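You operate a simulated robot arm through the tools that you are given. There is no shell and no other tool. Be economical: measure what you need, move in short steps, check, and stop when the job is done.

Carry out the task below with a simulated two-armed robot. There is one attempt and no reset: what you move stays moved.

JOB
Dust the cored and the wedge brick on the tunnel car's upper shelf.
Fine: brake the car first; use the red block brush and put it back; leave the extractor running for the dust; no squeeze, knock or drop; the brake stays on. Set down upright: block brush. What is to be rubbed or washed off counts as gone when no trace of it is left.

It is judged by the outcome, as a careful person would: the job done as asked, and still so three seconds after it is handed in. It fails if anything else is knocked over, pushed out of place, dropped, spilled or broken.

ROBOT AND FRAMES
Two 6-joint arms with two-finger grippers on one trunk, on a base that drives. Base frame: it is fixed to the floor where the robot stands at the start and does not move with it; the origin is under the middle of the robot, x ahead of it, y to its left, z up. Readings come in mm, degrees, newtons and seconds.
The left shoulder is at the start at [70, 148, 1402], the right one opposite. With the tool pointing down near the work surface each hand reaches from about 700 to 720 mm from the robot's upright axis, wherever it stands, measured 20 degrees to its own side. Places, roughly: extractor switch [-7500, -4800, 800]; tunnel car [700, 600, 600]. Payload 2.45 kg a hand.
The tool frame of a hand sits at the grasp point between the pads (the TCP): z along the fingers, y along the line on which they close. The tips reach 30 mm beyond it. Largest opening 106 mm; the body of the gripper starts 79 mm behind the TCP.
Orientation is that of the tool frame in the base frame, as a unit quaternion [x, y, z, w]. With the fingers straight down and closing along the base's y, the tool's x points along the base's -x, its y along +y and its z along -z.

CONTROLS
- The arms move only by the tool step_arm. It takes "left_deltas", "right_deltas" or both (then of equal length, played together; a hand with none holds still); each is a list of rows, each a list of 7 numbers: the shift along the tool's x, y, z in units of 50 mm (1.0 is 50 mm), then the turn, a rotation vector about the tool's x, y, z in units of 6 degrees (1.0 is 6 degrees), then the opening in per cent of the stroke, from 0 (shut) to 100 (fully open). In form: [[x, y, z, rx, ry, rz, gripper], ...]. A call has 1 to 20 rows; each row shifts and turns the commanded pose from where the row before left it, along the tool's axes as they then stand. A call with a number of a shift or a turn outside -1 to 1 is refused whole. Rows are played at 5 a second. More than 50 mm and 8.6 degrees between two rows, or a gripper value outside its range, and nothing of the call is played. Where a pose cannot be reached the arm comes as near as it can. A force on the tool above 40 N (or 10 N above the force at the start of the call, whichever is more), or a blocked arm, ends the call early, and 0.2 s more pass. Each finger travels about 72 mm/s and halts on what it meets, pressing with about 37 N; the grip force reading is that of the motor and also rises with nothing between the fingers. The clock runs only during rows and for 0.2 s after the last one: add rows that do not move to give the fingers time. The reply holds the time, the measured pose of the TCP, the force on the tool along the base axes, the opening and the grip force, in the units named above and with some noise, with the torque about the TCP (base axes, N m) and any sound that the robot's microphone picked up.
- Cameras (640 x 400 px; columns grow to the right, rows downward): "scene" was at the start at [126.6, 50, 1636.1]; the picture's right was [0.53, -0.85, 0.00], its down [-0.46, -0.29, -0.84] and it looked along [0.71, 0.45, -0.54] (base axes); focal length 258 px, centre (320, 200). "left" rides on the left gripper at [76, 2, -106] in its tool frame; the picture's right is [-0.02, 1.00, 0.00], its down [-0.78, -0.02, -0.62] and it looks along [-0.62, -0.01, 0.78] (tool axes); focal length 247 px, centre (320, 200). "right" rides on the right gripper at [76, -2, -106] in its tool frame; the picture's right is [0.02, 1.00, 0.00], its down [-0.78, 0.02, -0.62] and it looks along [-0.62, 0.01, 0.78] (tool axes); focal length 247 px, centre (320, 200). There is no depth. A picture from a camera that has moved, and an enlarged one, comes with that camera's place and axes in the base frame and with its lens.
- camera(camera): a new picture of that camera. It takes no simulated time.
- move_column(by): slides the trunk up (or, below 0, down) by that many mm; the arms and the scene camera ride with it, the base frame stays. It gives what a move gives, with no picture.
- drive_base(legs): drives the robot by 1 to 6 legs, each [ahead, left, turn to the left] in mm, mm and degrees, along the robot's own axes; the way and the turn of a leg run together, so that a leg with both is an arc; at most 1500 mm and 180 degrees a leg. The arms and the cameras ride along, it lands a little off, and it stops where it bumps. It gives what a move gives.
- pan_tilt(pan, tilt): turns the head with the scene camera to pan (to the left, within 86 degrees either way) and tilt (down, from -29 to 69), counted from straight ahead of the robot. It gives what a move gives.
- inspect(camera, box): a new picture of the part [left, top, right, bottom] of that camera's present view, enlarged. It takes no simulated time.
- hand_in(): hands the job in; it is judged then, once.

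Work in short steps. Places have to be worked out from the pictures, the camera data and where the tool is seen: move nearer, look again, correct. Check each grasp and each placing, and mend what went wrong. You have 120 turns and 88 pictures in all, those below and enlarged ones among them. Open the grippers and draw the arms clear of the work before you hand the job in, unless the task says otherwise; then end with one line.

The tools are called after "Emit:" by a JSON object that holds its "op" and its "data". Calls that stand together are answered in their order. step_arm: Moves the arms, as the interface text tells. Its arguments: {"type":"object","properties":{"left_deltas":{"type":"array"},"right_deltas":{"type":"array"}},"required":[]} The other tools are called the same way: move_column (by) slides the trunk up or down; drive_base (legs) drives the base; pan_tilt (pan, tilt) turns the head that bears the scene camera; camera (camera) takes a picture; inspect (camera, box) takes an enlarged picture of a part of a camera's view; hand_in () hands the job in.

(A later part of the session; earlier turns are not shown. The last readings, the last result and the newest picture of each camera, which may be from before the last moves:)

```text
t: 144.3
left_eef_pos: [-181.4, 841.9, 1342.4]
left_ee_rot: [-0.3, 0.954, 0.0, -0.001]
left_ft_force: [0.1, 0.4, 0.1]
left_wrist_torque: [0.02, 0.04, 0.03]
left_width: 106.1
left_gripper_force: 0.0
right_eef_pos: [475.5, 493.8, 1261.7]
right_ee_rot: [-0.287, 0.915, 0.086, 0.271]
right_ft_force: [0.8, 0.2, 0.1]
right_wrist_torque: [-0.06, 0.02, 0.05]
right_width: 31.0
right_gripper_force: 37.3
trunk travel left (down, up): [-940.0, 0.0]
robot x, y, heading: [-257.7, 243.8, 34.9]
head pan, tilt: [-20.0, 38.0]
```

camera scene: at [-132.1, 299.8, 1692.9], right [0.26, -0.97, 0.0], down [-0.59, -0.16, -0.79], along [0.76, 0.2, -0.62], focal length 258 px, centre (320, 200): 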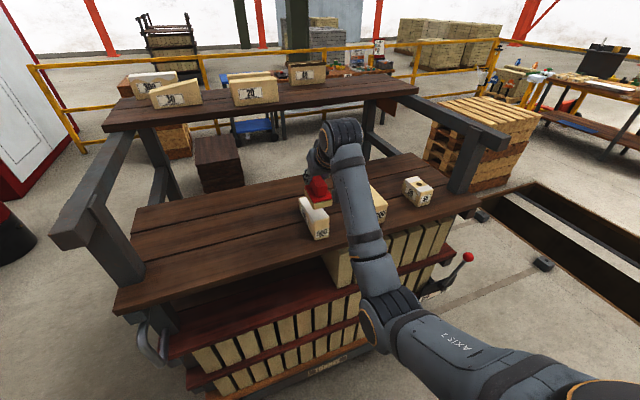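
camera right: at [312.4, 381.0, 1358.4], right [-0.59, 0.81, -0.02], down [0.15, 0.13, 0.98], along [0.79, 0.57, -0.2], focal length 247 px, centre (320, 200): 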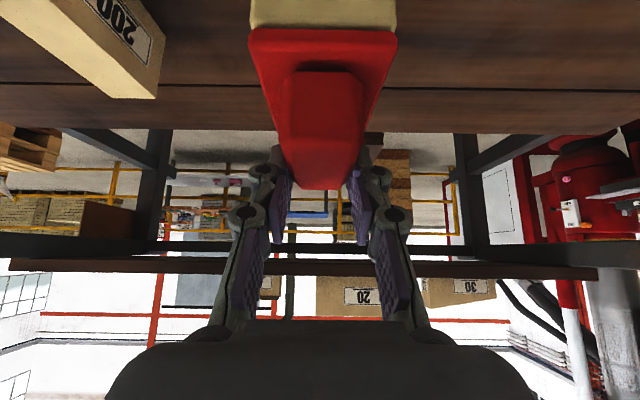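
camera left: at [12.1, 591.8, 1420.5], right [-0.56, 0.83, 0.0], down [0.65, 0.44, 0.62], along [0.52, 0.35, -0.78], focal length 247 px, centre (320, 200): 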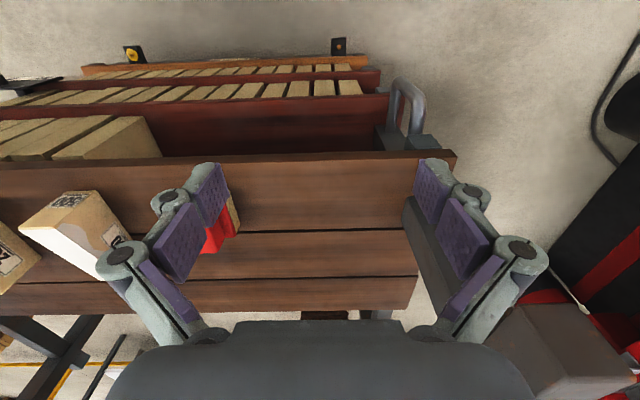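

Contact is just starting at the far end, and the readings indicate a slope of about 9°. I add 2° of tilt, lower slightly, and check the force.

Emit:
{"op": "step_arm", "data": {"right_deltas": [[0, 0, 0, 0, 0.33, 0, 20], [0.018, 0, 0.03, 0, 0, 0, 20], [0.018, 0, 0.03, 0, 0, 0, 20], [0, 0, 0, 0, 0, 0, 20]]}}

```text
t: 145.3
left_eef_pos: [-180.5, 840.8, 1344.3]
left_ee_rot: [-0.3, 0.954, 0.0, 0.001]
left_ft_force: [-0.3, 0.6, 1.2]
left_wrist_torque: [-0.01, 0.02, 0.0]
left_width: 106.1
left_gripper_force: 0.0
right_eef_pos: [474.5, 493.5, 1260.3]
right_ee_rot: [-0.289, 0.919, 0.081, 0.256]
right_ft_force: [5.7, 1.9, 12.0]
right_wrist_torque: [0.09, -0.62, -0.02]
right_width: 31.1
right_gripper_force: 36.4
trunk travel left (down, up): [-940.0, 0.0]
robot x, y, heading: [-258.6, 244.9, 34.8]
head pan, tilt: [-20.0, 38.0]
```

The sole now bears near its middle at about 13 N. I stroke outward up the slope at this pressure.

Emit:
{"op": "step_arm", "data": {"right_deltas": [[0.125, 0, -0.103, 0, 0, 0, 20], [0.125, 0, -0.103, 0, 0, 0, 20], [0.125, 0, -0.103, 0, 0, 0, 20], [0.125, 0, -0.103, 0, 0, 0, 20]]}}

Emit:
{"op": "step_arm", "data": {"right_deltas": [[0.125, 0, -0.103, 0, 0, 0, 20], [0.125, 0, -0.103, 0, 0, 0, 20], [0.125, 0, -0.103, 0, 0, 0, 20], [0.125, 0, -0.103, 0, 0, 0, 20]]}}

Emit:
{"op": "inspect", "data": {"camera": "scene", "box": [280, 170, 360, 250]}}

```text
t: 146.3
left_eef_pos: [-181.3, 841.7, 1343.0]
left_ee_rot: [-0.3, 0.954, 0.0, 0.0]
left_ft_force: [-0.2, 0.3, -0.2]
left_wrist_torque: [-0.01, 0.0, 0.01]
left_width: 105.9
left_gripper_force: 0.1
right_eef_pos: [447.7, 475.0, 1263.3]
right_ee_rot: [-0.29, 0.919, 0.081, 0.253]
right_ft_force: [1.4, 3.1, 4.5]
right_wrist_torque: [0.18, -0.27, 0.04]
right_width: 31.3
right_gripper_force: 36.6
trunk travel left (down, up): [-940.0, 0.0]
robot x, y, heading: [-259.3, 243.3, 34.9]
head pan, tilt: [-20.0, 38.0]
```

```text
t: 147.3
left_eef_pos: [-181.5, 841.1, 1342.2]
left_ee_rot: [-0.3, 0.954, 0.0, 0.0]
left_ft_force: [0.5, 0.9, 0.3]
left_wrist_torque: [0.0, -0.01, 0.03]
left_width: 106.1
left_gripper_force: 0.0
right_eef_pos: [421.9, 456.4, 1266.8]
right_ee_rot: [-0.29, 0.919, 0.08, 0.254]
right_ft_force: [1.7, -0.3, -1.2]
right_wrist_torque: [0.05, -0.08, -0.01]
right_width: 31.1
right_gripper_force: 36.9
trunk travel left (down, up): [-940.0, 0.0]
robot x, y, heading: [-257.2, 247.2, 34.7]
head pan, tilt: [-20.0, 38.0]
```

```text
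5.00 times, centred on (320, 210) of scene
camera zoom: at [-132.2, 299.2, 1692.9], right [0.26, -0.97, 0.0], down [-0.59, -0.16, -0.79], along [0.76, 0.2, -0.62], focal length 1289 px, centre (320, 150)
```

zoom: 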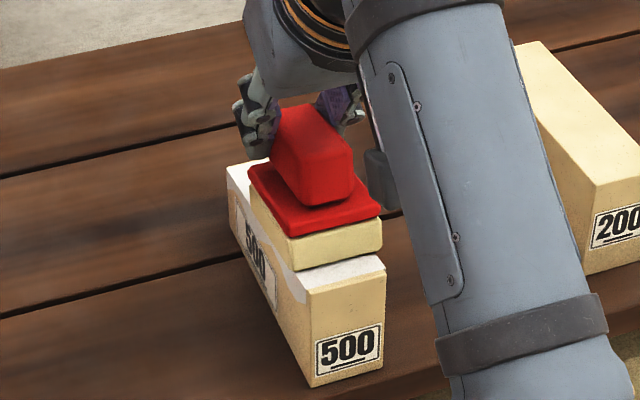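

The brick was dragged about 23 mm outward at that pressure, which is too much. I lift the brush off and look at the brick's state before correcting.

Emit:
{"op": "step_arm", "data": {"right_deltas": [[-0.25, 0, -0.42, 0, 0, 0, 20], [-0.25, 0, -0.42, 0, 0, 0, 20], [-0.5, 0, 0.3, 0, 0, 0, 20], [-0.5, 0, 0.3, 0, 0, 0, 20], [0, 0, 0, 0, 0, 0, 20]]}}

Emit:
{"op": "inspect", "data": {"camera": "scene", "box": [280, 160, 370, 250]}}

```text
t: 148.5
left_eef_pos: [-180.3, 841.6, 1342.6]
left_ee_rot: [-0.3, 0.954, 0.001, 0.0]
left_ft_force: [-0.1, 0.1, 1.1]
left_wrist_torque: [0.02, -0.03, 0.02]
left_width: 106.0
left_gripper_force: 0.0
right_eef_pos: [470.1, 490.3, 1315.9]
right_ee_rot: [-0.288, 0.919, 0.081, 0.255]
right_ft_force: [0.2, 0.1, -0.6]
right_wrist_torque: [0.03, -0.01, -0.02]
right_width: 30.8
right_gripper_force: 37.3
trunk travel left (down, up): [-940.0, 0.0]
robot x, y, heading: [-260.1, 246.6, 34.5]
head pan, tilt: [-20.0, 38.0]
```

```text
4.44 times, centred on (325, 205) of scene
camera zoom: at [-132.5, 298.8, 1693.0], right [0.26, -0.97, 0.0], down [-0.59, -0.16, -0.79], along [0.76, 0.2, -0.62], focal length 1146 px, centre (298, 178)
```

zoom: 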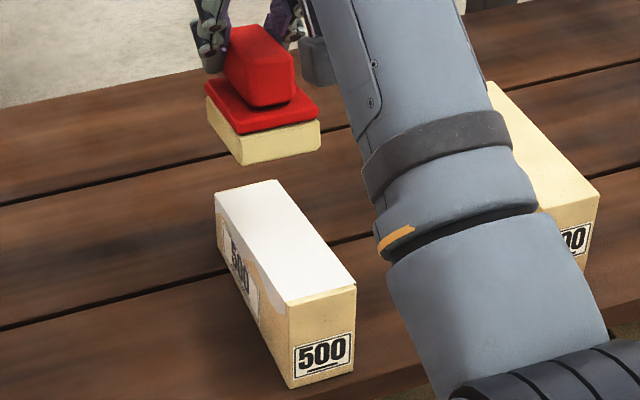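

I zoom close on the wedge's top to see whether the rubbing has thinned the white at all.

Emit:
{"op": "inspect", "data": {"camera": "scene", "box": [304, 196, 340, 236]}}

```text
10.00 times, centred on (322, 216) of scene
camera zoom: at [-132.5, 298.8, 1693.0], right [0.26, -0.97, 0.0], down [-0.59, -0.16, -0.79], along [0.76, 0.2, -0.62], focal length 2578 px, centre (300, 40)
```

zoom: 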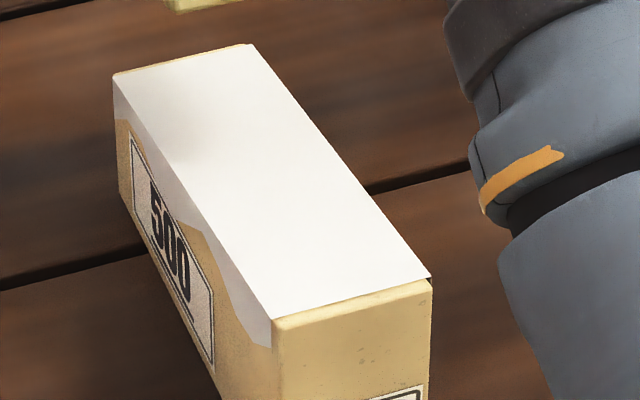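

The white coat on the wedge still looks complete, so real sliding contact is needed, but light enough not to drag the brick. I reposition over the near end for gentle inward strokes, which would also ease it back.

Emit:
{"op": "step_arm", "data": {"right_deltas": [[0.726, -0.04, -0.436, 0, 0, 0, 20], [0.726, -0.04, -0.436, 0, 0, 0, 20], [0.185, 0, 0.31, 0, 0, 0, 20], [0.185, 0, 0.31, 0, 0, 0, 20], [0.03, 0, 0.05, 0, 0, 0, 20], [0, 0, 0, 0, 0, 0, 20]]}}

```text
t: 149.9
left_eef_pos: [-181.3, 841.9, 1342.6]
left_ee_rot: [-0.3, 0.954, 0.0, 0.0]
left_ft_force: [0.2, 0.3, 0.0]
left_wrist_torque: [-0.03, 0.0, 0.02]
left_width: 106.0
left_gripper_force: 0.1
right_eef_pos: [403.6, 438.5, 1277.5]
right_ee_rot: [-0.289, 0.919, 0.081, 0.254]
right_ft_force: [0.3, -0.6, -1.1]
right_wrist_torque: [0.03, 0.01, -0.03]
right_width: 31.1
right_gripper_force: 36.5
trunk travel left (down, up): [-940.0, 0.0]
robot x, y, heading: [-258.9, 244.4, 34.8]
head pan, tilt: [-20.0, 38.0]
```

I lower 4 mm, then read the force.

Emit:
{"op": "step_arm", "data": {"right_deltas": [[0.02, 0, 0.034, 0, 0, 0, 20], [0.02, 0, 0.034, 0, 0, 0, 20], [0, 0, 0, 0, 0, 0, 20]]}}

Emit:
{"op": "step_arm", "data": {"right_deltas": [[0.015, 0, 0.026, 0, 0, 0, 20], [0, 0, 0, 0, 0, 0, 20]]}}

```text
t: 150.7
left_eef_pos: [-180.7, 842.1, 1341.9]
left_ee_rot: [-0.299, 0.954, 0.001, 0.0]
left_ft_force: [-0.5, -0.2, -0.4]
left_wrist_torque: [0.0, -0.02, -0.01]
left_width: 105.9
left_gripper_force: 0.0
right_eef_pos: [403.4, 439.0, 1273.5]
right_ee_rot: [-0.29, 0.919, 0.081, 0.254]
right_ft_force: [-0.1, 0.0, -0.6]
right_wrist_torque: [0.0, -0.01, 0.01]
right_width: 30.8
right_gripper_force: 37.0
trunk travel left (down, up): [-940.0, 0.0]
robot x, y, heading: [-257.2, 246.3, 34.9]
head pan, tilt: [-20.0, 38.0]
```

```text
t: 151.3
left_eef_pos: [-180.3, 842.7, 1343.2]
left_ee_rot: [-0.3, 0.954, 0.001, 0.0]
left_ft_force: [0.5, -0.8, 0.8]
left_wrist_torque: [-0.01, 0.0, 0.02]
left_width: 105.8
left_gripper_force: 0.0
right_eef_pos: [403.4, 438.7, 1272.4]
right_ee_rot: [-0.289, 0.919, 0.081, 0.255]
right_ft_force: [0.3, -0.5, -0.9]
right_wrist_torque: [0.02, -0.01, 0.04]
right_width: 30.8
right_gripper_force: 36.6
trunk travel left (down, up): [-940.0, 0.0]
robot x, y, heading: [-255.4, 247.6, 35.0]
head pan, tilt: [-20.0, 38.0]
```

Still just clear. I go 1.5 mm lower twice.

Emit:
{"op": "step_arm", "data": {"right_deltas": [[0.015, 0, 0.026, 0, 0, 0, 20], [0, 0, 0, 0, 0, 0, 20]]}}

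Emit:
{"op": "step_arm", "data": {"right_deltas": [[0.01, 0, 0.017, 0, 0, 0, 20], [0, 0, 0, 0, 0, 0, 20]]}}

```text
t: 151.9
left_eef_pos: [-181.2, 842.3, 1342.9]
left_ee_rot: [-0.3, 0.954, 0.0, 0.0]
left_ft_force: [-0.4, -0.2, -0.4]
left_wrist_torque: [-0.02, -0.02, 0.04]
left_width: 106.0
left_gripper_force: 0.0
right_eef_pos: [402.5, 439.4, 1270.7]
right_ee_rot: [-0.289, 0.919, 0.081, 0.255]
right_ft_force: [1.4, 0.5, 1.7]
right_wrist_torque: [0.05, -0.17, 0.01]
right_width: 30.9
right_gripper_force: 36.8
trunk travel left (down, up): [-940.0, 0.0]
robot x, y, heading: [-258.6, 242.5, 34.9]
head pan, tilt: [-20.0, 38.0]
```

```text
t: 152.5
left_eef_pos: [-181.6, 842.1, 1342.6]
left_ee_rot: [-0.3, 0.954, 0.0, 0.0]
left_ft_force: [-0.2, 0.2, 0.3]
left_wrist_torque: [0.01, -0.01, 0.01]
left_width: 106.0
left_gripper_force: 0.0
right_eef_pos: [403.5, 439.1, 1271.6]
right_ee_rot: [-0.289, 0.919, 0.082, 0.256]
right_ft_force: [3.2, 1.8, 9.4]
right_wrist_torque: [0.1, -0.36, 0.03]
right_width: 31.3
right_gripper_force: 37.2
trunk travel left (down, up): [-940.0, 0.0]
robot x, y, heading: [-261.9, 245.4, 34.9]
head pan, tilt: [-20.0, 38.0]
```

Contact: about 9 N per mm. I ease up slightly and stroke inward along the slope.

Emit:
{"op": "step_arm", "data": {"right_deltas": [[-0.005, 0, -0.008, 0, 0, 0, 20], [-0.125, 0, 0.103, 0, 0, 0, 20], [-0.125, 0, 0.103, 0, 0, 0, 20], [-0.125, 0, 0.103, 0, 0, 0, 20]]}}

Emit:
{"op": "step_arm", "data": {"right_deltas": [[-0.125, 0, 0.103, 0, 0, 0, 20], [-0.125, 0, 0.103, 0, 0, 0, 20], [-0.125, 0, 0.103, 0, 0, 0, 20]]}}

Emit:
{"op": "inspect", "data": {"camera": "scene", "box": [285, 165, 355, 245]}}

```text
t: 153.5
left_eef_pos: [-181.9, 840.8, 1343.7]
left_ee_rot: [-0.3, 0.954, 0.0, 0.001]
left_ft_force: [-0.5, -0.2, -0.8]
left_wrist_torque: [0.01, -0.04, -0.02]
left_width: 106.1
left_gripper_force: 0.1
right_eef_pos: [421.2, 451.0, 1267.7]
right_ee_rot: [-0.29, 0.918, 0.082, 0.256]
right_ft_force: [0.7, 0.3, 7.0]
right_wrist_torque: [-0.03, -0.13, -0.01]
right_width: 31.1
right_gripper_force: 37.2
trunk travel left (down, up): [-940.0, 0.0]
robot x, y, heading: [-257.6, 248.5, 34.6]
head pan, tilt: [-20.0, 38.0]
```

```text
t: 154.3
left_eef_pos: [-182.7, 840.4, 1342.8]
left_ee_rot: [-0.3, 0.954, 0.0, 0.0]
left_ft_force: [0.3, -0.2, -0.3]
left_wrist_torque: [0.03, -0.02, -0.02]
left_width: 105.8
left_gripper_force: 0.0
right_eef_pos: [441.2, 465.3, 1263.5]
right_ee_rot: [-0.29, 0.919, 0.081, 0.255]
right_ft_force: [-1.7, -0.7, 4.4]
right_wrist_torque: [-0.04, -0.05, -0.02]
right_width: 30.8
right_gripper_force: 36.8
trunk travel left (down, up): [-940.0, 0.0]
robot x, y, heading: [-257.4, 243.8, 34.9]
head pan, tilt: [-20.0, 38.0]
```

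```text
5.00 times, centred on (320, 205) of scene
camera zoom: at [-133.4, 298.9, 1693.0], right [0.26, -0.97, 0.0], down [-0.59, -0.16, -0.79], along [0.76, 0.2, -0.61], focal length 1289 px, centre (320, 175)
```

zoom: 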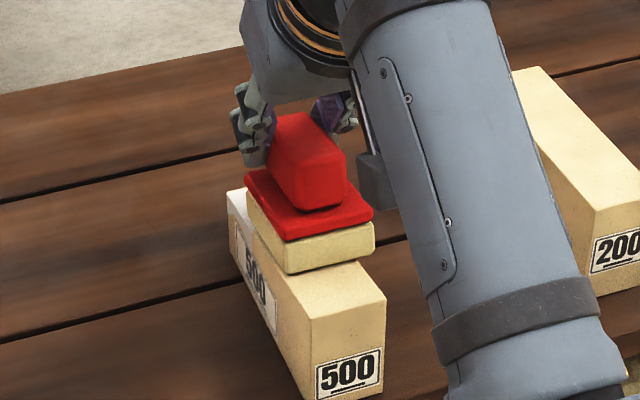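

That worked: the near part is now clean, including the drip, and the brick stayed put. I continue the stroke to the far end.

Emit:
{"op": "step_arm", "data": {"right_deltas": [[-0.125, 0, 0.105, 0, 0, 0, 20], [-0.125, 0, 0.105, 0, 0, 0, 20], [-0.125, 0, 0.105, 0, 0, 0, 20], [-0.125, 0, 0.105, 0, 0, 0, 20]]}}

Emit:
{"op": "step_arm", "data": {"right_deltas": [[-0.125, 0, 0.105, 0, 0, 0, 20], [-0.125, 0, 0.105, 0, 0, 0, 20]]}}

Emit:
{"op": "inspect", "data": {"camera": "scene", "box": [285, 165, 355, 245]}}

```text
t: 155.3
left_eef_pos: [-182.9, 842.1, 1342.6]
left_ee_rot: [-0.3, 0.954, 0.0, 0.0]
left_ft_force: [-0.4, 0.3, -1.2]
left_wrist_torque: [0.01, 0.05, 0.01]
left_width: 106.2
left_gripper_force: 0.0
right_eef_pos: [467.3, 483.5, 1257.4]
right_ee_rot: [-0.289, 0.919, 0.081, 0.254]
right_ft_force: [-1.1, -1.3, 5.8]
right_wrist_torque: [-0.1, 0.0, 0.0]
right_width: 31.0
right_gripper_force: 37.0
trunk travel left (down, up): [-940.0, 0.0]
robot x, y, heading: [-260.2, 247.3, 34.9]
head pan, tilt: [-20.0, 38.0]
```

```text
t: 155.9
left_eef_pos: [-181.4, 842.2, 1341.9]
left_ee_rot: [-0.3, 0.954, 0.0, -0.001]
left_ft_force: [0.7, -1.0, -0.2]
left_wrist_torque: [-0.01, -0.01, 0.02]
left_width: 106.0
left_gripper_force: 0.1
right_eef_pos: [480.9, 492.1, 1255.5]
right_ee_rot: [-0.288, 0.919, 0.081, 0.255]
right_ft_force: [-0.5, 0.3, 2.9]
right_wrist_torque: [-0.03, -0.02, 0.01]
right_width: 31.0
right_gripper_force: 36.7
trunk travel left (down, up): [-940.0, 0.0]
robot x, y, heading: [-259.3, 244.9, 34.5]
head pan, tilt: [-20.0, 38.0]
```

```text
5.00 times, centred on (320, 205) of scene
camera zoom: at [-132.2, 299.5, 1692.9], right [0.26, -0.97, 0.0], down [-0.59, -0.16, -0.79], along [0.76, 0.2, -0.62], focal length 1289 px, centre (320, 175)
```

zoom: 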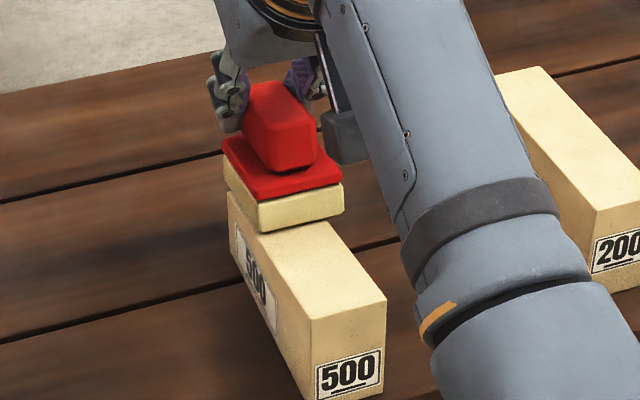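

Only the far end is left. I run the stroke just past the end, then lift and look.

Emit:
{"op": "step_arm", "data": {"right_deltas": [[-0.125, 0, 0.105, 0, 0, 0, 20], [-0.125, 0, 0.1, 0, 0, 0, 20], [-0.25, 0, -0.42, 0, 0, 0, 20], [-0.25, 0, -0.42, 0, 0, 0, 20], [-0.2, 0, -0.34, 0, 0, 0, 20], [0, 0, 0, 0, 0, 0, 20]]}}

Emit:
{"op": "inspect", "data": {"camera": "scene", "box": [285, 165, 355, 245]}}

```text
t: 157.3
left_eef_pos: [-180.4, 843.2, 1342.1]
left_ee_rot: [-0.3, 0.954, 0.001, 0.0]
left_ft_force: [-0.3, -0.7, 0.1]
left_wrist_torque: [-0.02, -0.02, 0.0]
left_width: 106.2
left_gripper_force: 0.1
right_eef_pos: [493.3, 500.1, 1321.2]
right_ee_rot: [-0.288, 0.92, 0.08, 0.254]
right_ft_force: [-0.2, 0.1, -0.6]
right_wrist_torque: [-0.02, -0.03, -0.02]
right_width: 31.3
right_gripper_force: 37.3
trunk travel left (down, up): [-940.0, 0.0]
robot x, y, heading: [-258.3, 244.7, 35.1]
head pan, tilt: [-20.0, 38.0]
```

```text
5.00 times, centred on (320, 205) of scene
camera zoom: at [-131.2, 299.6, 1692.8], right [0.26, -0.97, 0.0], down [-0.6, -0.16, -0.79], along [0.76, 0.2, -0.62], focal length 1289 px, centre (320, 175)
```

zoom: 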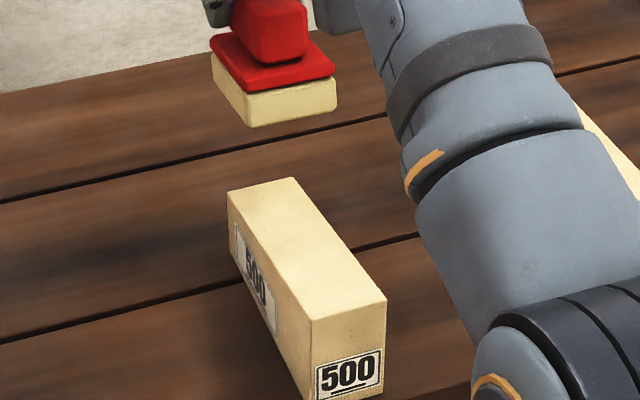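

The wedge is completely clean. Now I level the brush, bring it down in front of the brick with its sole about 20 mm above the deck, and push the brick back inward.

Emit:
{"op": "step_arm", "data": {"right_deltas": [[0, 0, 0, 0, -0.745, 0, 20], [0, 0, 0, 0, -0.745, 0, 20], [0.632, 0, -0.53, 0, 0, 0, 20], [0.632, 0, -0.53, 0, 0, 0, 20], [0.632, 0, -0.53, 0, 0, 0, 20], [0.632, 0, -0.53, 0, 0, 0, 20], [0.632, 0, -0.53, 0, 0, 0, 20], [0.41, 0, 0.49, 0, 0, 0, 20], [0.41, 0, 0.49, 0, 0, 0, 20], [0.41, 0, 0.49, 0, 0, 0, 20], [0, 0, 0, 0, 0, 0, 20]]}}

Emit:
{"op": "inspect", "data": {"camera": "scene", "box": [285, 180, 355, 260]}}

```text
t: 159.7
left_eef_pos: [-181.1, 841.9, 1343.4]
left_ee_rot: [-0.299, 0.954, 0.001, 0.0]
left_ft_force: [-0.2, -0.1, 0.4]
left_wrist_torque: [-0.01, 0.01, 0.02]
left_width: 106.2
left_gripper_force: 0.0
right_eef_pos: [327.6, 383.9, 1225.9]
right_ee_rot: [-0.282, 0.897, 0.103, 0.325]
right_ft_force: [-0.3, 0.4, -1.1]
right_wrist_torque: [-0.01, 0.0, 0.05]
right_width: 31.0
right_gripper_force: 37.0
trunk travel left (down, up): [-940.0, 0.0]
robot x, y, heading: [-257.7, 247.1, 34.5]
head pan, tilt: [-20.0, 38.0]
```

```text
5.00 times, centred on (320, 220) of scene
camera zoom: at [-131.9, 299.1, 1692.9], right [0.26, -0.97, 0.0], down [-0.6, -0.16, -0.79], along [0.76, 0.2, -0.62], focal length 1289 px, centre (320, 100)
```

zoom: 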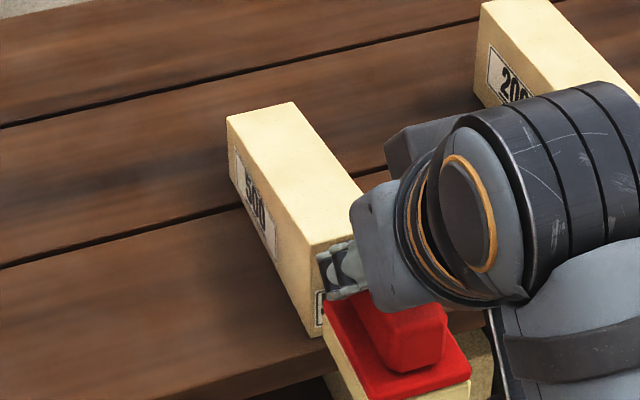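

The brush stands in front of the brick with a gap of roughly 15 mm. I push inward slowly, 30 mm first, and check.

Emit:
{"op": "step_arm", "data": {"right_deltas": [[-0.115, 0, 0.097, 0, 0, 0, 20], [-0.115, 0, 0.097, 0, 0, 0, 20], [-0.115, 0, 0.097, 0, 0, 0, 20], [-0.115, 0, 0.097, 0, 0, 0, 20], [0, 0, 0, 0, 0, 0, 20]]}}

Emit:
{"op": "inspect", "data": {"camera": "scene", "box": [285, 180, 355, 260]}}

```text
t: 160.9
left_eef_pos: [-180.4, 842.6, 1342.5]
left_ee_rot: [-0.3, 0.954, 0.001, 0.001]
left_ft_force: [0.1, 0.3, -0.6]
left_wrist_torque: [0.0, -0.02, -0.03]
left_width: 105.8
left_gripper_force: 0.2
right_eef_pos: [350.2, 401.7, 1226.7]
right_ee_rot: [-0.283, 0.896, 0.104, 0.327]
right_ft_force: [-0.1, -0.1, -1.3]
right_wrist_torque: [0.04, 0.0, -0.01]
right_width: 31.0
right_gripper_force: 37.0
trunk travel left (down, up): [-940.0, 0.0]
robot x, y, heading: [-253.3, 245.8, 34.8]
head pan, tilt: [-20.0, 38.0]
```

```text
5.00 times, centred on (320, 220) of scene
camera zoom: at [-131.9, 299.2, 1692.9], right [0.26, -0.97, 0.0], down [-0.6, -0.16, -0.79], along [0.76, 0.2, -0.62], focal length 1289 px, centre (320, 100)
```

zoom: 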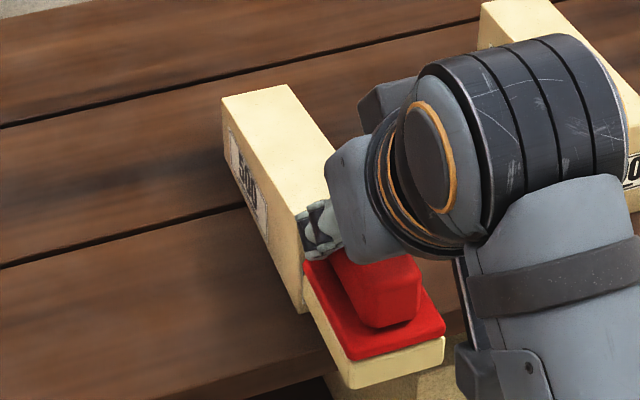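

The brick is moving back without trouble; about 5 mm remains. I push a touch more, then withdraw and check.

Emit:
{"op": "step_arm", "data": {"right_deltas": [[-0.077, 0, 0.064, 0, 0, 0, 20], [0, 0, 0, 0, 0, 0, 20], [0.23, 0, -0.19, 0, 0, 0, 20], [0.46, 0, -0.39, 0, 0, 0, 20], [-0.32, 0, -0.38, 0, 0, 0, 20], [-0.32, 0, -0.38, 0, 0, 0, 20], [-0.32, 0, -0.38, 0, 0, 0, 20], [-0.32, 0, -0.38, 0, 0, 0, 20], [0, 0, 0, 0, 0, 0, 20]]}}

Emit:
{"op": "inspect", "data": {"camera": "scene", "box": [280, 160, 360, 250]}}

```text
t: 162.9
left_eef_pos: [-180.6, 842.5, 1342.2]
left_ee_rot: [-0.3, 0.954, -0.001, -0.001]
left_ft_force: [0.3, 0.3, -0.5]
left_wrist_torque: [-0.01, -0.02, -0.02]
left_width: 105.8
left_gripper_force: 0.1
right_eef_pos: [318.4, 377.9, 1326.6]
right_ee_rot: [-0.282, 0.897, 0.103, 0.325]
right_ft_force: [0.7, 0.6, -2.1]
right_wrist_torque: [0.02, -0.04, 0.01]
right_width: 31.0
right_gripper_force: 36.9
trunk travel left (down, up): [-940.0, 0.0]
robot x, y, heading: [-255.6, 247.3, 35.0]
head pan, tilt: [-20.0, 38.0]
```

```text
4.44 times, centred on (320, 205) of scene
camera zoom: at [-131.3, 299.9, 1692.8], right [0.26, -0.97, 0.0], down [-0.6, -0.16, -0.79], along [0.76, 0.2, -0.62], focal length 1146 px, centre (320, 178)
```

zoom: 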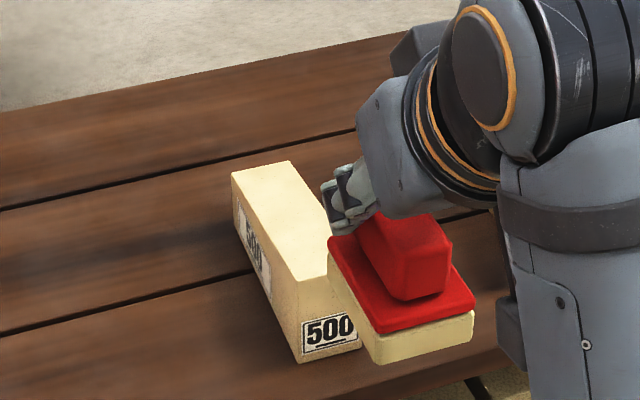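

The wedge is back within a few millimetres of its place and clean. With the brush held high and outboard, I strafe right about 370 mm to the cored brick.

Emit:
{"op": "drive_base", "data": {"legs": [[0, -370, 0], [40, 0, 0]]}}

Emit:
{"op": "camera", "data": {"camera": "scene"}}

```text
t: 165.8
left_eef_pos: [56.5, 554.1, 1345.7]
left_ee_rot: [-0.297, 0.955, 0.001, 0.003]
left_ft_force: [-2.1, -0.1, -0.1]
left_wrist_torque: [0.04, -0.13, -0.02]
left_width: 106.0
left_gripper_force: 0.1
right_eef_pos: [552.6, 89.4, 1330.6]
right_ee_rot: [-0.281, 0.896, 0.104, 0.329]
right_ft_force: [-1.6, -0.3, -0.4]
right_wrist_torque: [0.01, -0.09, -0.02]
right_width: 30.6
right_gripper_force: 37.3
trunk travel left (down, up): [-940.0, 0.0]
robot x, y, heading: [-12.8, -39.7, 34.7]
head pan, tilt: [-20.0, 38.0]
```

```text
17 pictures are left
camera scene: at [101.0, 9.3, 1694.1], right [0.25, -0.97, 0.0], down [-0.59, -0.15, -0.79], along [0.77, 0.2, -0.61], focal length 258 px, centre (320, 200)
```

scene: 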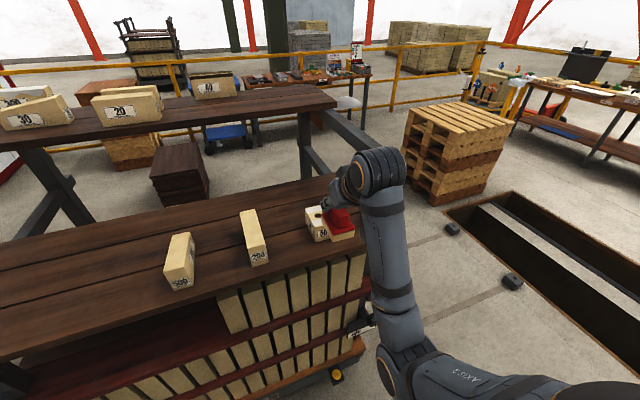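

I enlarge the cored brick beneath the brush to get its edges.

Emit:
{"op": "inspect", "data": {"camera": "scene", "box": [290, 190, 370, 260]}}

```text
5.71 times, centred on (330, 225) of scene
camera zoom: at [101.0, 9.3, 1694.1], right [0.25, -0.97, 0.0], down [-0.59, -0.15, -0.79], along [0.77, 0.2, -0.61], focal length 1473 px, centre (263, 57)
```

zoom: 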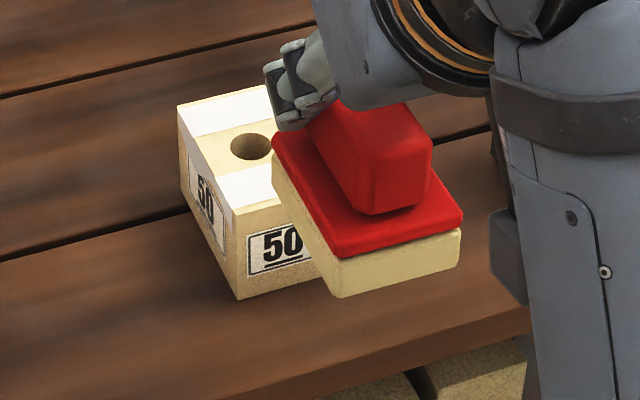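

The cored brick has two dusty bands across its top, which is at z ≈ 1194; its near-left corner is at (608, 155) and it measures about 87 × 70 mm. I bring the brush over its left half near the front, about 12 mm above.

Emit:
{"op": "step_arm", "data": {"right_deltas": [[-0.552, -0.01, 0.463, 0, 0, 0, 20], [-0.552, -0.01, 0.463, 0, 0, 0, 20], [-0.552, -0.01, 0.463, 0, 0, 0, 20], [0.32, 0, 0.383, 0, 0, 0, 20], [0.32, 0, 0.383, 0, 0, 0, 20], [0, 0, 0, 0, 0, 0, 20]]}}

Emit:
{"op": "inspect", "data": {"camera": "scene", "box": [290, 190, 370, 260]}}

```text
t: 167.2
left_eef_pos: [64.3, 558.3, 1342.2]
left_ee_rot: [-0.297, 0.955, 0.0, 0.0]
left_ft_force: [-0.1, 0.6, 0.3]
left_wrist_torque: [-0.02, -0.01, 0.02]
left_width: 105.7
left_gripper_force: 0.1
right_eef_pos: [650.5, 154.2, 1276.4]
right_ee_rot: [-0.281, 0.897, 0.103, 0.326]
right_ft_force: [0.7, 1.2, -1.0]
right_wrist_torque: [0.01, -0.05, -0.01]
right_width: 31.1
right_gripper_force: 37.0
trunk travel left (down, up): [-940.0, 0.0]
robot x, y, heading: [-14.1, -34.0, 34.9]
head pan, tilt: [-20.0, 38.0]
```

```text
5.71 times, centred on (330, 225) of scene
camera zoom: at [110.8, 16.0, 1693.0], right [0.25, -0.97, 0.0], down [-0.6, -0.16, -0.79], along [0.76, 0.2, -0.62], focal length 1473 px, centre (263, 57)
```

zoom: 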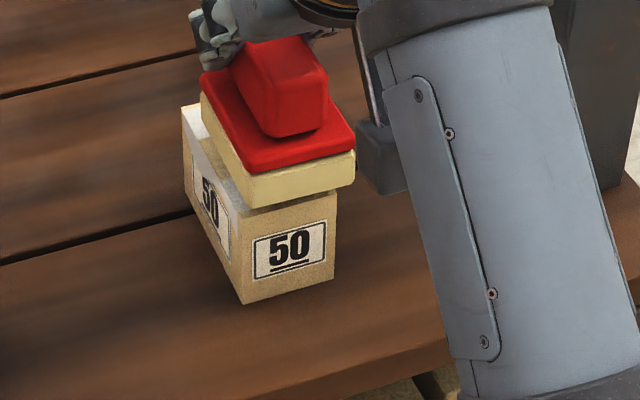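

The brick is really about 54 mm wide and the brush is centred over it. I lower gently in steps.

Emit:
{"op": "step_arm", "data": {"right_deltas": [[0.026, 0, 0.031, 0, 0, 0, 20], [0.026, 0, 0.031, 0, 0, 0, 20], [0.026, 0, 0.031, 0, 0, 0, 20], [0, 0, 0, 0, 0, 0, 20]]}}

Emit:
{"op": "step_arm", "data": {"right_deltas": [[0.02, 0, 0.023, 0, 0, 0, 20], [0, 0, 0, 0, 0, 0, 20]]}}

```text
t: 168.2
left_eef_pos: [65.6, 560.3, 1342.7]
left_ee_rot: [-0.297, 0.955, 0.001, -0.001]
left_ft_force: [0.4, 0.2, -0.2]
left_wrist_torque: [0.02, 0.02, -0.02]
left_width: 106.1
left_gripper_force: 0.1
right_eef_pos: [652.3, 153.3, 1269.0]
right_ee_rot: [-0.279, 0.898, 0.102, 0.326]
right_ft_force: [-0.8, 0.3, -1.5]
right_wrist_torque: [0.03, -0.01, 0.02]
right_width: 31.0
right_gripper_force: 36.6
trunk travel left (down, up): [-940.0, 0.0]
robot x, y, heading: [-17.4, -36.1, 34.8]
head pan, tilt: [-20.0, 38.0]
```

```text
t: 168.8
left_eef_pos: [66.2, 560.2, 1342.5]
left_ee_rot: [-0.297, 0.955, 0.001, -0.001]
left_ft_force: [-0.2, 0.3, -0.1]
left_wrist_torque: [0.01, -0.01, 0.0]
left_width: 106.0
left_gripper_force: 0.0
right_eef_pos: [651.0, 153.4, 1268.4]
right_ee_rot: [-0.281, 0.897, 0.102, 0.325]
right_ft_force: [0.0, -1.0, -0.6]
right_wrist_torque: [0.03, 0.01, 0.01]
right_width: 31.0
right_gripper_force: 37.4
trunk travel left (down, up): [-940.0, 0.0]
robot x, y, heading: [-17.8, -36.2, 34.3]
head pan, tilt: [-20.0, 38.0]
```

Not touching yet; I continue in 1.5 mm steps.

Emit:
{"op": "step_arm", "data": {"right_deltas": [[0.02, 0, 0.023, 0, 0, 0, 20], [0, 0, 0, 0, 0, 0, 20]]}}

Emit:
{"op": "step_arm", "data": {"right_deltas": [[0.02, 0, 0.023, 0, 0, 0, 20], [0, 0, 0, 0, 0, 0, 20]]}}

```text
t: 169.4
left_eef_pos: [63.7, 558.3, 1342.4]
left_ee_rot: [-0.298, 0.955, 0.001, 0.0]
left_ft_force: [-0.6, 0.1, 0.2]
left_wrist_torque: [0.01, 0.01, -0.01]
left_width: 106.1
left_gripper_force: 0.0
right_eef_pos: [651.1, 154.7, 1266.3]
right_ee_rot: [-0.28, 0.897, 0.103, 0.326]
right_ft_force: [0.4, 0.1, -2.3]
right_wrist_torque: [0.01, -0.03, 0.0]
right_width: 31.0
right_gripper_force: 37.4
trunk travel left (down, up): [-940.0, 0.0]
robot x, y, heading: [-14.0, -36.8, 34.6]
head pan, tilt: [-20.0, 38.0]
```

```text
t: 170.0
left_eef_pos: [64.8, 558.5, 1344.0]
left_ee_rot: [-0.297, 0.955, 0.001, 0.0]
left_ft_force: [0.2, 0.9, -0.4]
left_wrist_torque: [-0.01, -0.01, -0.01]
left_width: 106.0
left_gripper_force: 0.0
right_eef_pos: [652.1, 153.2, 1264.1]
right_ee_rot: [-0.28, 0.897, 0.102, 0.325]
right_ft_force: [0.6, 0.2, -1.5]
right_wrist_torque: [-0.02, -0.03, 0.0]
right_width: 30.7
right_gripper_force: 37.1
trunk travel left (down, up): [-940.0, 0.0]
robot x, y, heading: [-11.8, -38.3, 34.5]
head pan, tilt: [-20.0, 38.0]
```

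Still clear; I keep lowering in small steps.

Emit:
{"op": "step_arm", "data": {"right_deltas": [[0.02, 0, 0.023, 0, 0, 0, 20], [0, 0, 0, 0, 0, 0, 20]]}}

Emit:
{"op": "step_arm", "data": {"right_deltas": [[0.015, 0, 0.017, 0, 0, 0, 20], [0, 0, 0, 0, 0, 0, 20]]}}

Emit:
{"op": "step_arm", "data": {"right_deltas": [[0.012, 0, 0.014, 0, 0, 0, 20], [0, 0, 0, 0, 0, 0, 20]]}}

```text
t: 170.6
left_eef_pos: [63.9, 558.7, 1341.8]
left_ee_rot: [-0.298, 0.955, 0.001, -0.001]
left_ft_force: [-0.3, -0.5, -0.1]
left_wrist_torque: [-0.01, -0.03, 0.03]
left_width: 105.8
left_gripper_force: 0.0
right_eef_pos: [651.8, 153.1, 1264.5]
right_ee_rot: [-0.28, 0.897, 0.103, 0.327]
right_ft_force: [2.0, 0.2, 4.5]
right_wrist_torque: [0.04, -0.29, 0.0]
right_width: 30.5
right_gripper_force: 36.6
trunk travel left (down, up): [-940.0, 0.0]
robot x, y, heading: [-9.8, -38.0, 34.5]
head pan, tilt: [-20.0, 38.0]
```

```text
t: 171.2
left_eef_pos: [65.2, 558.9, 1343.6]
left_ee_rot: [-0.297, 0.955, 0.001, 0.0]
left_ft_force: [0.5, 0.7, -0.5]
left_wrist_torque: [-0.01, -0.01, -0.01]
left_width: 105.9
left_gripper_force: 0.0
right_eef_pos: [650.1, 153.6, 1265.1]
right_ee_rot: [-0.28, 0.897, 0.103, 0.328]
right_ft_force: [5.3, 0.0, 12.6]
right_wrist_torque: [0.2, -0.6, -0.02]
right_width: 31.0
right_gripper_force: 37.0
trunk travel left (down, up): [-940.0, 0.0]
robot x, y, heading: [-11.5, -35.6, 34.7]
head pan, tilt: [-20.0, 38.0]
```

```text
t: 171.8
left_eef_pos: [62.9, 558.2, 1343.4]
left_ee_rot: [-0.298, 0.955, 0.0, 0.0]
left_ft_force: [0.3, -0.7, 0.0]
left_wrist_torque: [-0.03, -0.03, 0.01]
left_width: 106.5
left_gripper_force: 0.1
right_eef_pos: [650.0, 153.4, 1264.5]
right_ee_rot: [-0.28, 0.896, 0.103, 0.33]
right_ft_force: [8.2, 1.5, 22.2]
right_wrist_torque: [0.48, -0.88, -0.08]
right_width: 30.9
right_gripper_force: 36.9
trunk travel left (down, up): [-940.0, 0.0]
robot x, y, heading: [-10.2, -37.6, 34.8]
head pan, tilt: [-20.0, 38.0]
```

I pressed slightly too far, so I ease up 2 mm and start the inward stroke.

Emit:
{"op": "step_arm", "data": {"right_deltas": [[-0.026, 0, -0.031, 0, 0, 0, 20], [0, 0, 0, 0, 0, 0, 20], [-0.1226, 0, 0.103, 0, 0, 0, 20], [-0.1226, 0, 0.103, 0, 0, 0, 20]]}}

Emit:
{"op": "step_arm", "data": {"right_deltas": [[-0.1226, 0, 0.103, 0, 0, 0, 20], [-0.1226, 0, 0.103, 0, 0, 0, 20], [-0.1226, 0, 0.103, 0, 0, 0, 20]]}}

Emit:
{"op": "inspect", "data": {"camera": "scene", "box": [290, 190, 370, 260]}}

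```text
t: 172.8
left_eef_pos: [62.9, 558.5, 1343.3]
left_ee_rot: [-0.298, 0.955, 0.0, 0.001]
left_ft_force: [1.0, 0.3, -0.1]
left_wrist_torque: [-0.03, 0.02, 0.0]
left_width: 105.9
left_gripper_force: 0.0
right_eef_pos: [661.0, 162.2, 1264.3]
right_ee_rot: [-0.28, 0.897, 0.103, 0.327]
right_ft_force: [-4.2, -4.2, 15.4]
right_wrist_torque: [-0.12, 0.08, -0.04]
right_width: 31.0
right_gripper_force: 37.2
trunk travel left (down, up): [-940.0, 0.0]
robot x, y, heading: [-13.7, -35.7, 34.8]
head pan, tilt: [-20.0, 38.0]
```

```text
t: 173.6
left_eef_pos: [63.3, 558.4, 1344.3]
left_ee_rot: [-0.297, 0.955, 0.001, 0.001]
left_ft_force: [-0.2, 0.0, 0.1]
left_wrist_torque: [0.01, 0.02, 0.0]
left_width: 106.1
left_gripper_force: 0.1
right_eef_pos: [682.2, 177.0, 1265.2]
right_ee_rot: [-0.281, 0.897, 0.103, 0.326]
right_ft_force: [-2.5, -2.3, 7.0]
right_wrist_torque: [-0.15, 0.13, -0.05]
right_width: 31.1
right_gripper_force: 37.3
trunk travel left (down, up): [-940.0, 0.0]
robot x, y, heading: [-13.3, -37.5, 34.5]
head pan, tilt: [-20.0, 38.0]
```

```text
5.71 times, centred on (330, 225) of scene
camera zoom: at [109.4, 15.1, 1693.1], right [0.25, -0.97, 0.0], down [-0.59, -0.16, -0.79], along [0.76, 0.2, -0.61], focal length 1473 px, centre (263, 57)
```

zoom: 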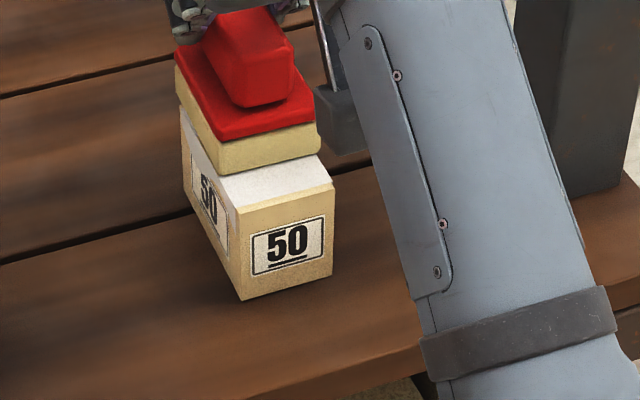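

The near band is thinning but still there, as happened with the wedge's first pass. I finish this stroke, lift, return, and make a second light inward stroke.

Emit:
{"op": "step_arm", "data": {"right_deltas": [[-0.1226, 0, 0.103, 0, 0, 0, 20], [-0.1226, 0, 0.103, 0, 0, 0, 20], [-0.1226, 0, 0.103, 0, 0, 0, 20], [-0.103, 0, -0.1225, 0, 0, 0, 20], [0.5, 0, -0.42, 0, 0, 0, 20], [0.48, 0, -0.403, 0, 0, 0, 20], [0, 0, 0, 0, 0, 0, 20], [0.05, 0, 0.06, 0, 0, 0, 20], [0.05, 0, 0.06, 0, 0, 0, 20], [-0.1226, 0, 0.103, 0, 0, 0, 20], [-0.1226, 0, 0.103, 0, 0, 0, 20], [-0.1226, 0, 0.103, 0, 0, 0, 20], [-0.1226, 0, 0.103, 0, 0, 0, 20], [-0.1226, 0, 0.103, 0, 0, 0, 20], [-0.1226, 0, 0.103, 0, 0, 0, 20]]}}

Emit:
{"op": "inspect", "data": {"camera": "scene", "box": [290, 190, 370, 260]}}

```text
t: 176.8
left_eef_pos: [64.9, 558.7, 1343.3]
left_ee_rot: [-0.298, 0.955, 0.0, 0.0]
left_ft_force: [-0.2, 0.5, 0.7]
left_wrist_torque: [-0.01, 0.04, 0.02]
left_width: 106.0
left_gripper_force: 0.0
right_eef_pos: [688.5, 180.6, 1263.7]
right_ee_rot: [-0.28, 0.897, 0.103, 0.327]
right_ft_force: [-1.5, -0.4, 1.7]
right_wrist_torque: [-0.06, 0.05, -0.01]
right_width: 31.1
right_gripper_force: 37.7
trunk travel left (down, up): [-940.0, 0.0]
robot x, y, heading: [-13.0, -37.2, 34.8]
head pan, tilt: [-20.0, 38.0]
```

```text
5.71 times, centred on (330, 225) of scene
camera zoom: at [111.2, 15.8, 1693.0], right [0.25, -0.97, 0.0], down [-0.6, -0.16, -0.79], along [0.76, 0.2, -0.62], focal length 1473 px, centre (263, 57)
```

zoom: 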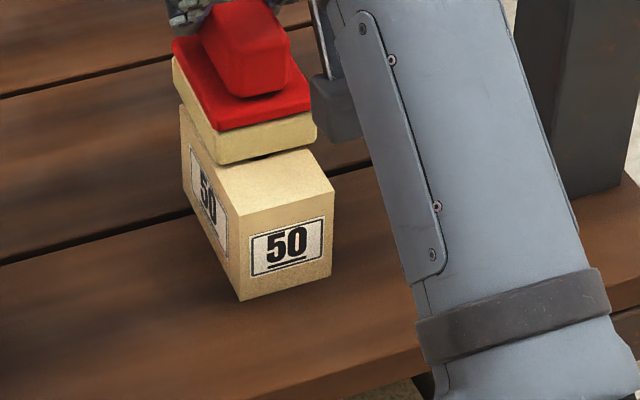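

The near band is gone. I finish the stroke over the far band, then lift clear and look.

Emit:
{"op": "step_arm", "data": {"right_deltas": [[-0.119, 0, 0.108, 0, 0, 0, 20], [-0.1226, 0, 0.103, 0, 0, 0, 20], [-0.1226, 0, 0.103, 0, 0, 0, 20], [-0.1226, 0, 0.103, 0, 0, 0, 20], [-0.1226, 0, 0.103, 0, 0, 0, 20], [-0.3, 0, -0.36, 0, 0, 0, 20], [-0.3, 0, -0.36, 0, 0, 0, 20], [0, 0, 0, 0, 0, 0, 20]]}}

Emit:
{"op": "inspect", "data": {"camera": "scene", "box": [290, 180, 370, 250]}}

```text
t: 178.6
left_eef_pos: [66.4, 559.1, 1342.2]
left_ee_rot: [-0.297, 0.955, 0.001, -0.002]
left_ft_force: [1.0, -0.5, 0.3]
left_wrist_torque: [-0.04, 0.0, 0.02]
left_width: 105.8
left_gripper_force: 0.1
right_eef_pos: [721.9, 203.5, 1311.3]
right_ee_rot: [-0.281, 0.897, 0.103, 0.326]
right_ft_force: [-1.6, 0.5, -1.3]
right_wrist_torque: [-0.03, -0.01, -0.02]
right_width: 31.2
right_gripper_force: 36.6
trunk travel left (down, up): [-940.0, 0.0]
robot x, y, heading: [-12.4, -39.5, 34.6]
head pan, tilt: [-20.0, 38.0]
```

```text
5.71 times, centred on (330, 215) of scene
camera zoom: at [112.5, 16.3, 1692.9], right [0.25, -0.97, 0.0], down [-0.6, -0.16, -0.79], along [0.76, 0.2, -0.62], focal length 1473 px, centre (263, 114)
```

zoom: 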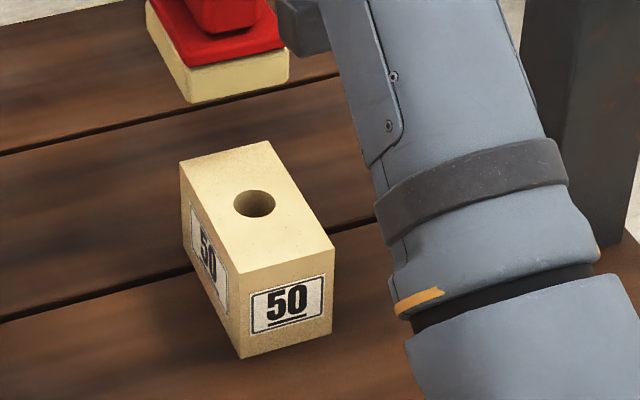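

Both target bricks are clean and in place. I draw the brush back outboard of the bricks, then drive back to the spot from which I picked it up.

Emit:
{"op": "step_arm", "data": {"right_deltas": [[0.575, 0, -0.483, 0, 0, 0, 20], [0.575, 0, -0.483, 0, 0, 0, 20], [0.575, 0, -0.483, 0, 0, 0, 20], [0.575, 0, -0.483, 0, 0, 0, 20], [0, 0, 0, 0, 0, 0, 20]]}}

Emit:
{"op": "drive_base", "data": {"legs": [[-40, 0, 0], [0, 556, 0]]}}

Emit:
{"op": "camera", "data": {"camera": "scene"}}

```text
t: 179.8
left_eef_pos: [66.1, 560.1, 1343.2]
left_ee_rot: [-0.297, 0.955, 0.002, 0.0]
left_ft_force: [0.3, 0.1, 0.2]
left_wrist_torque: [-0.01, -0.01, 0.0]
left_width: 105.9
left_gripper_force: 0.0
right_eef_pos: [597.8, 117.8, 1311.4]
right_ee_rot: [-0.281, 0.897, 0.103, 0.326]
right_ft_force: [0.1, -0.1, -1.4]
right_wrist_torque: [-0.02, -0.02, 0.01]
right_width: 31.1
right_gripper_force: 37.3
trunk travel left (down, up): [-940.0, 0.0]
robot x, y, heading: [-18.0, -34.5, 34.6]
head pan, tilt: [-20.0, 38.0]
```

```text
t: 183.4
left_eef_pos: [-289.7, 993.0, 1343.5]
left_ee_rot: [-0.301, 0.954, 0.001, 0.0]
left_ft_force: [-0.6, 0.5, 0.0]
left_wrist_torque: [0.03, 0.01, -0.02]
left_width: 105.9
left_gripper_force: 0.0
right_eef_pos: [245.5, 555.9, 1311.0]
right_ee_rot: [-0.284, 0.896, 0.105, 0.325]
right_ft_force: [0.4, -0.9, -1.0]
right_wrist_torque: [0.04, -0.01, 0.04]
right_width: 30.8
right_gripper_force: 37.3
trunk travel left (down, up): [-940.0, 0.0]
robot x, y, heading: [-365.0, 397.2, 34.8]
head pan, tilt: [-20.0, 38.0]
```

```text
11 pictures are left
camera scene: at [-239.1, 450.0, 1692.9], right [0.26, -0.97, 0.0], down [-0.6, -0.16, -0.79], along [0.76, 0.2, -0.62], focal length 258 px, centre (320, 200)
```

scene: 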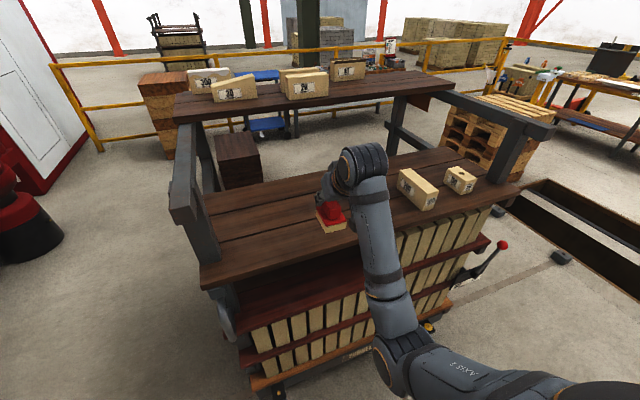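

The robot is back at the pick-up pose. I move the brush over its original spot at (311, 608) and lower to about 20 mm above the deck.

Emit:
{"op": "step_arm", "data": {"right_deltas": [[-0.636, 0.053, 0.534, 0, 0, 0, 20], [-0.636, 0.053, 0.534, 0, 0, 0, 20], [0.369, 0, 0.44, 0, 0, 0, 20], [0.369, 0, 0.44, 0, 0, 0, 20], [0.369, 0, 0.44, 0, 0, 0, 20], [0.12, 0, 0.145, 0, 0, 0, 20], [0, 0, 0, 0, 0, 0, 20]]}}

```text
t: 185.1
left_eef_pos: [-291.7, 994.6, 1342.9]
left_ee_rot: [-0.301, 0.954, 0.0, 0.0]
left_ft_force: [-0.1, 0.5, 0.1]
left_wrist_torque: [0.03, -0.02, 0.02]
left_width: 105.9
left_gripper_force: 0.1
right_eef_pos: [307.2, 609.9, 1216.3]
right_ee_rot: [-0.283, 0.896, 0.103, 0.326]
right_ft_force: [-0.5, -0.6, -0.8]
right_wrist_torque: [0.01, -0.05, -0.01]
right_width: 31.1
right_gripper_force: 37.1
trunk travel left (down, up): [-940.0, 0.0]
robot x, y, heading: [-364.1, 396.9, 35.1]
head pan, tilt: [-20.0, 38.0]
```

About 11 mm is left. I correct a few millimetres sideways and lower slowly until contact.

Emit:
{"op": "step_arm", "data": {"right_deltas": [[0, -0.07, 0, 0, 0, 0, 20], [0.039, 0, 0.046, 0, 0, 0, 20], [0.039, 0, 0.046, 0, 0, 0, 20], [0.026, 0, 0.031, 0, 0, 0, 20], [0, 0, 0, 0, 0, 0, 20]]}}

Emit:
{"op": "step_arm", "data": {"right_deltas": [[0.02, 0, 0.023, 0, 0, 0, 20], [0, 0, 0, 0, 0, 0, 20]]}}

Emit:
{"op": "step_arm", "data": {"right_deltas": [[0.02, 0, 0.023, 0, 0, 0, 20], [0, 0, 0, 0, 0, 0, 20]]}}

```text
t: 186.2
left_eef_pos: [-289.8, 994.2, 1341.0]
left_ee_rot: [-0.301, 0.954, 0.001, 0.0]
left_ft_force: [-0.1, 0.7, -1.0]
left_wrist_torque: [0.02, -0.01, 0.02]
left_width: 106.0
left_gripper_force: 0.0
right_eef_pos: [311.4, 605.3, 1207.1]
right_ee_rot: [-0.282, 0.897, 0.103, 0.325]
right_ft_force: [-0.2, -0.1, -0.9]
right_wrist_torque: [0.0, -0.02, -0.03]
right_width: 30.9
right_gripper_force: 36.5
trunk travel left (down, up): [-940.0, 0.0]
robot x, y, heading: [-369.0, 400.3, 34.7]
head pan, tilt: [-20.0, 38.0]
```

```text
t: 186.8
left_eef_pos: [-290.8, 994.6, 1343.0]
left_ee_rot: [-0.301, 0.954, 0.001, 0.0]
left_ft_force: [-1.4, 0.6, 0.7]
left_wrist_torque: [-0.03, 0.01, 0.01]
left_width: 106.1
left_gripper_force: 0.1
right_eef_pos: [309.5, 606.0, 1206.4]
right_ee_rot: [-0.283, 0.896, 0.103, 0.326]
right_ft_force: [-0.5, -0.1, -2.2]
right_wrist_torque: [0.02, -0.03, -0.01]
right_width: 31.1
right_gripper_force: 37.1
trunk travel left (down, up): [-940.0, 0.0]
robot x, y, heading: [-368.5, 399.0, 35.1]
head pan, tilt: [-20.0, 38.0]
```

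```text
t: 187.4
left_eef_pos: [-290.7, 995.1, 1343.7]
left_ee_rot: [-0.301, 0.954, 0.002, 0.001]
left_ft_force: [0.7, -0.7, 0.3]
left_wrist_torque: [0.01, 0.0, 0.0]
left_width: 106.0
left_gripper_force: 0.1
right_eef_pos: [310.4, 606.3, 1204.5]
right_ee_rot: [-0.283, 0.897, 0.103, 0.324]
right_ft_force: [-0.4, -0.9, -1.1]
right_wrist_torque: [0.0, 0.01, 0.01]
right_width: 31.1
right_gripper_force: 36.9
trunk travel left (down, up): [-940.0, 0.0]
robot x, y, heading: [-362.4, 396.9, 34.8]
head pan, tilt: [-20.0, 38.0]
```

Position is right; contact should be very near. I take two more small steps.

Emit:
{"op": "step_arm", "data": {"right_deltas": [[0.015, 0, 0.018, 0, 0, 0, 20], [0, 0, 0, 0, 0, 0, 20]]}}

Emit:
{"op": "step_arm", "data": {"right_deltas": [[0.013, 0, 0.015, 0, 0, 0, 20], [0, 0, 0, 0, 0, 0, 20]]}}

```text
t: 188.1
left_eef_pos: [-291.3, 996.1, 1342.4]
left_ee_rot: [-0.301, 0.954, 0.0, 0.0]
left_ft_force: [-0.3, -0.4, 0.2]
left_wrist_torque: [-0.01, 0.01, 0.01]
left_width: 106.1
left_gripper_force: 0.0
right_eef_pos: [310.6, 606.0, 1204.0]
right_ee_rot: [-0.283, 0.896, 0.104, 0.327]
right_ft_force: [0.5, 0.6, 2.0]
right_wrist_torque: [0.03, -0.1, -0.01]
right_width: 31.2
right_gripper_force: 36.9
trunk travel left (down, up): [-940.0, 0.0]
robot x, y, heading: [-363.1, 396.7, 35.0]
head pan, tilt: [-20.0, 38.0]
```

```text
t: 188.7
left_eef_pos: [-291.5, 994.3, 1342.7]
left_ee_rot: [-0.301, 0.954, 0.0, 0.0]
left_ft_force: [0.4, -0.3, 0.0]
left_wrist_torque: [-0.02, 0.01, 0.01]
left_width: 105.9
left_gripper_force: 0.0
right_eef_pos: [310.7, 605.6, 1204.1]
right_ee_rot: [-0.283, 0.896, 0.104, 0.327]
right_ft_force: [2.0, 0.4, 6.6]
right_wrist_torque: [0.1, -0.31, -0.03]
right_width: 31.1
right_gripper_force: 37.1
trunk travel left (down, up): [-940.0, 0.0]
robot x, y, heading: [-366.6, 398.9, 34.7]
head pan, tilt: [-20.0, 38.0]
```

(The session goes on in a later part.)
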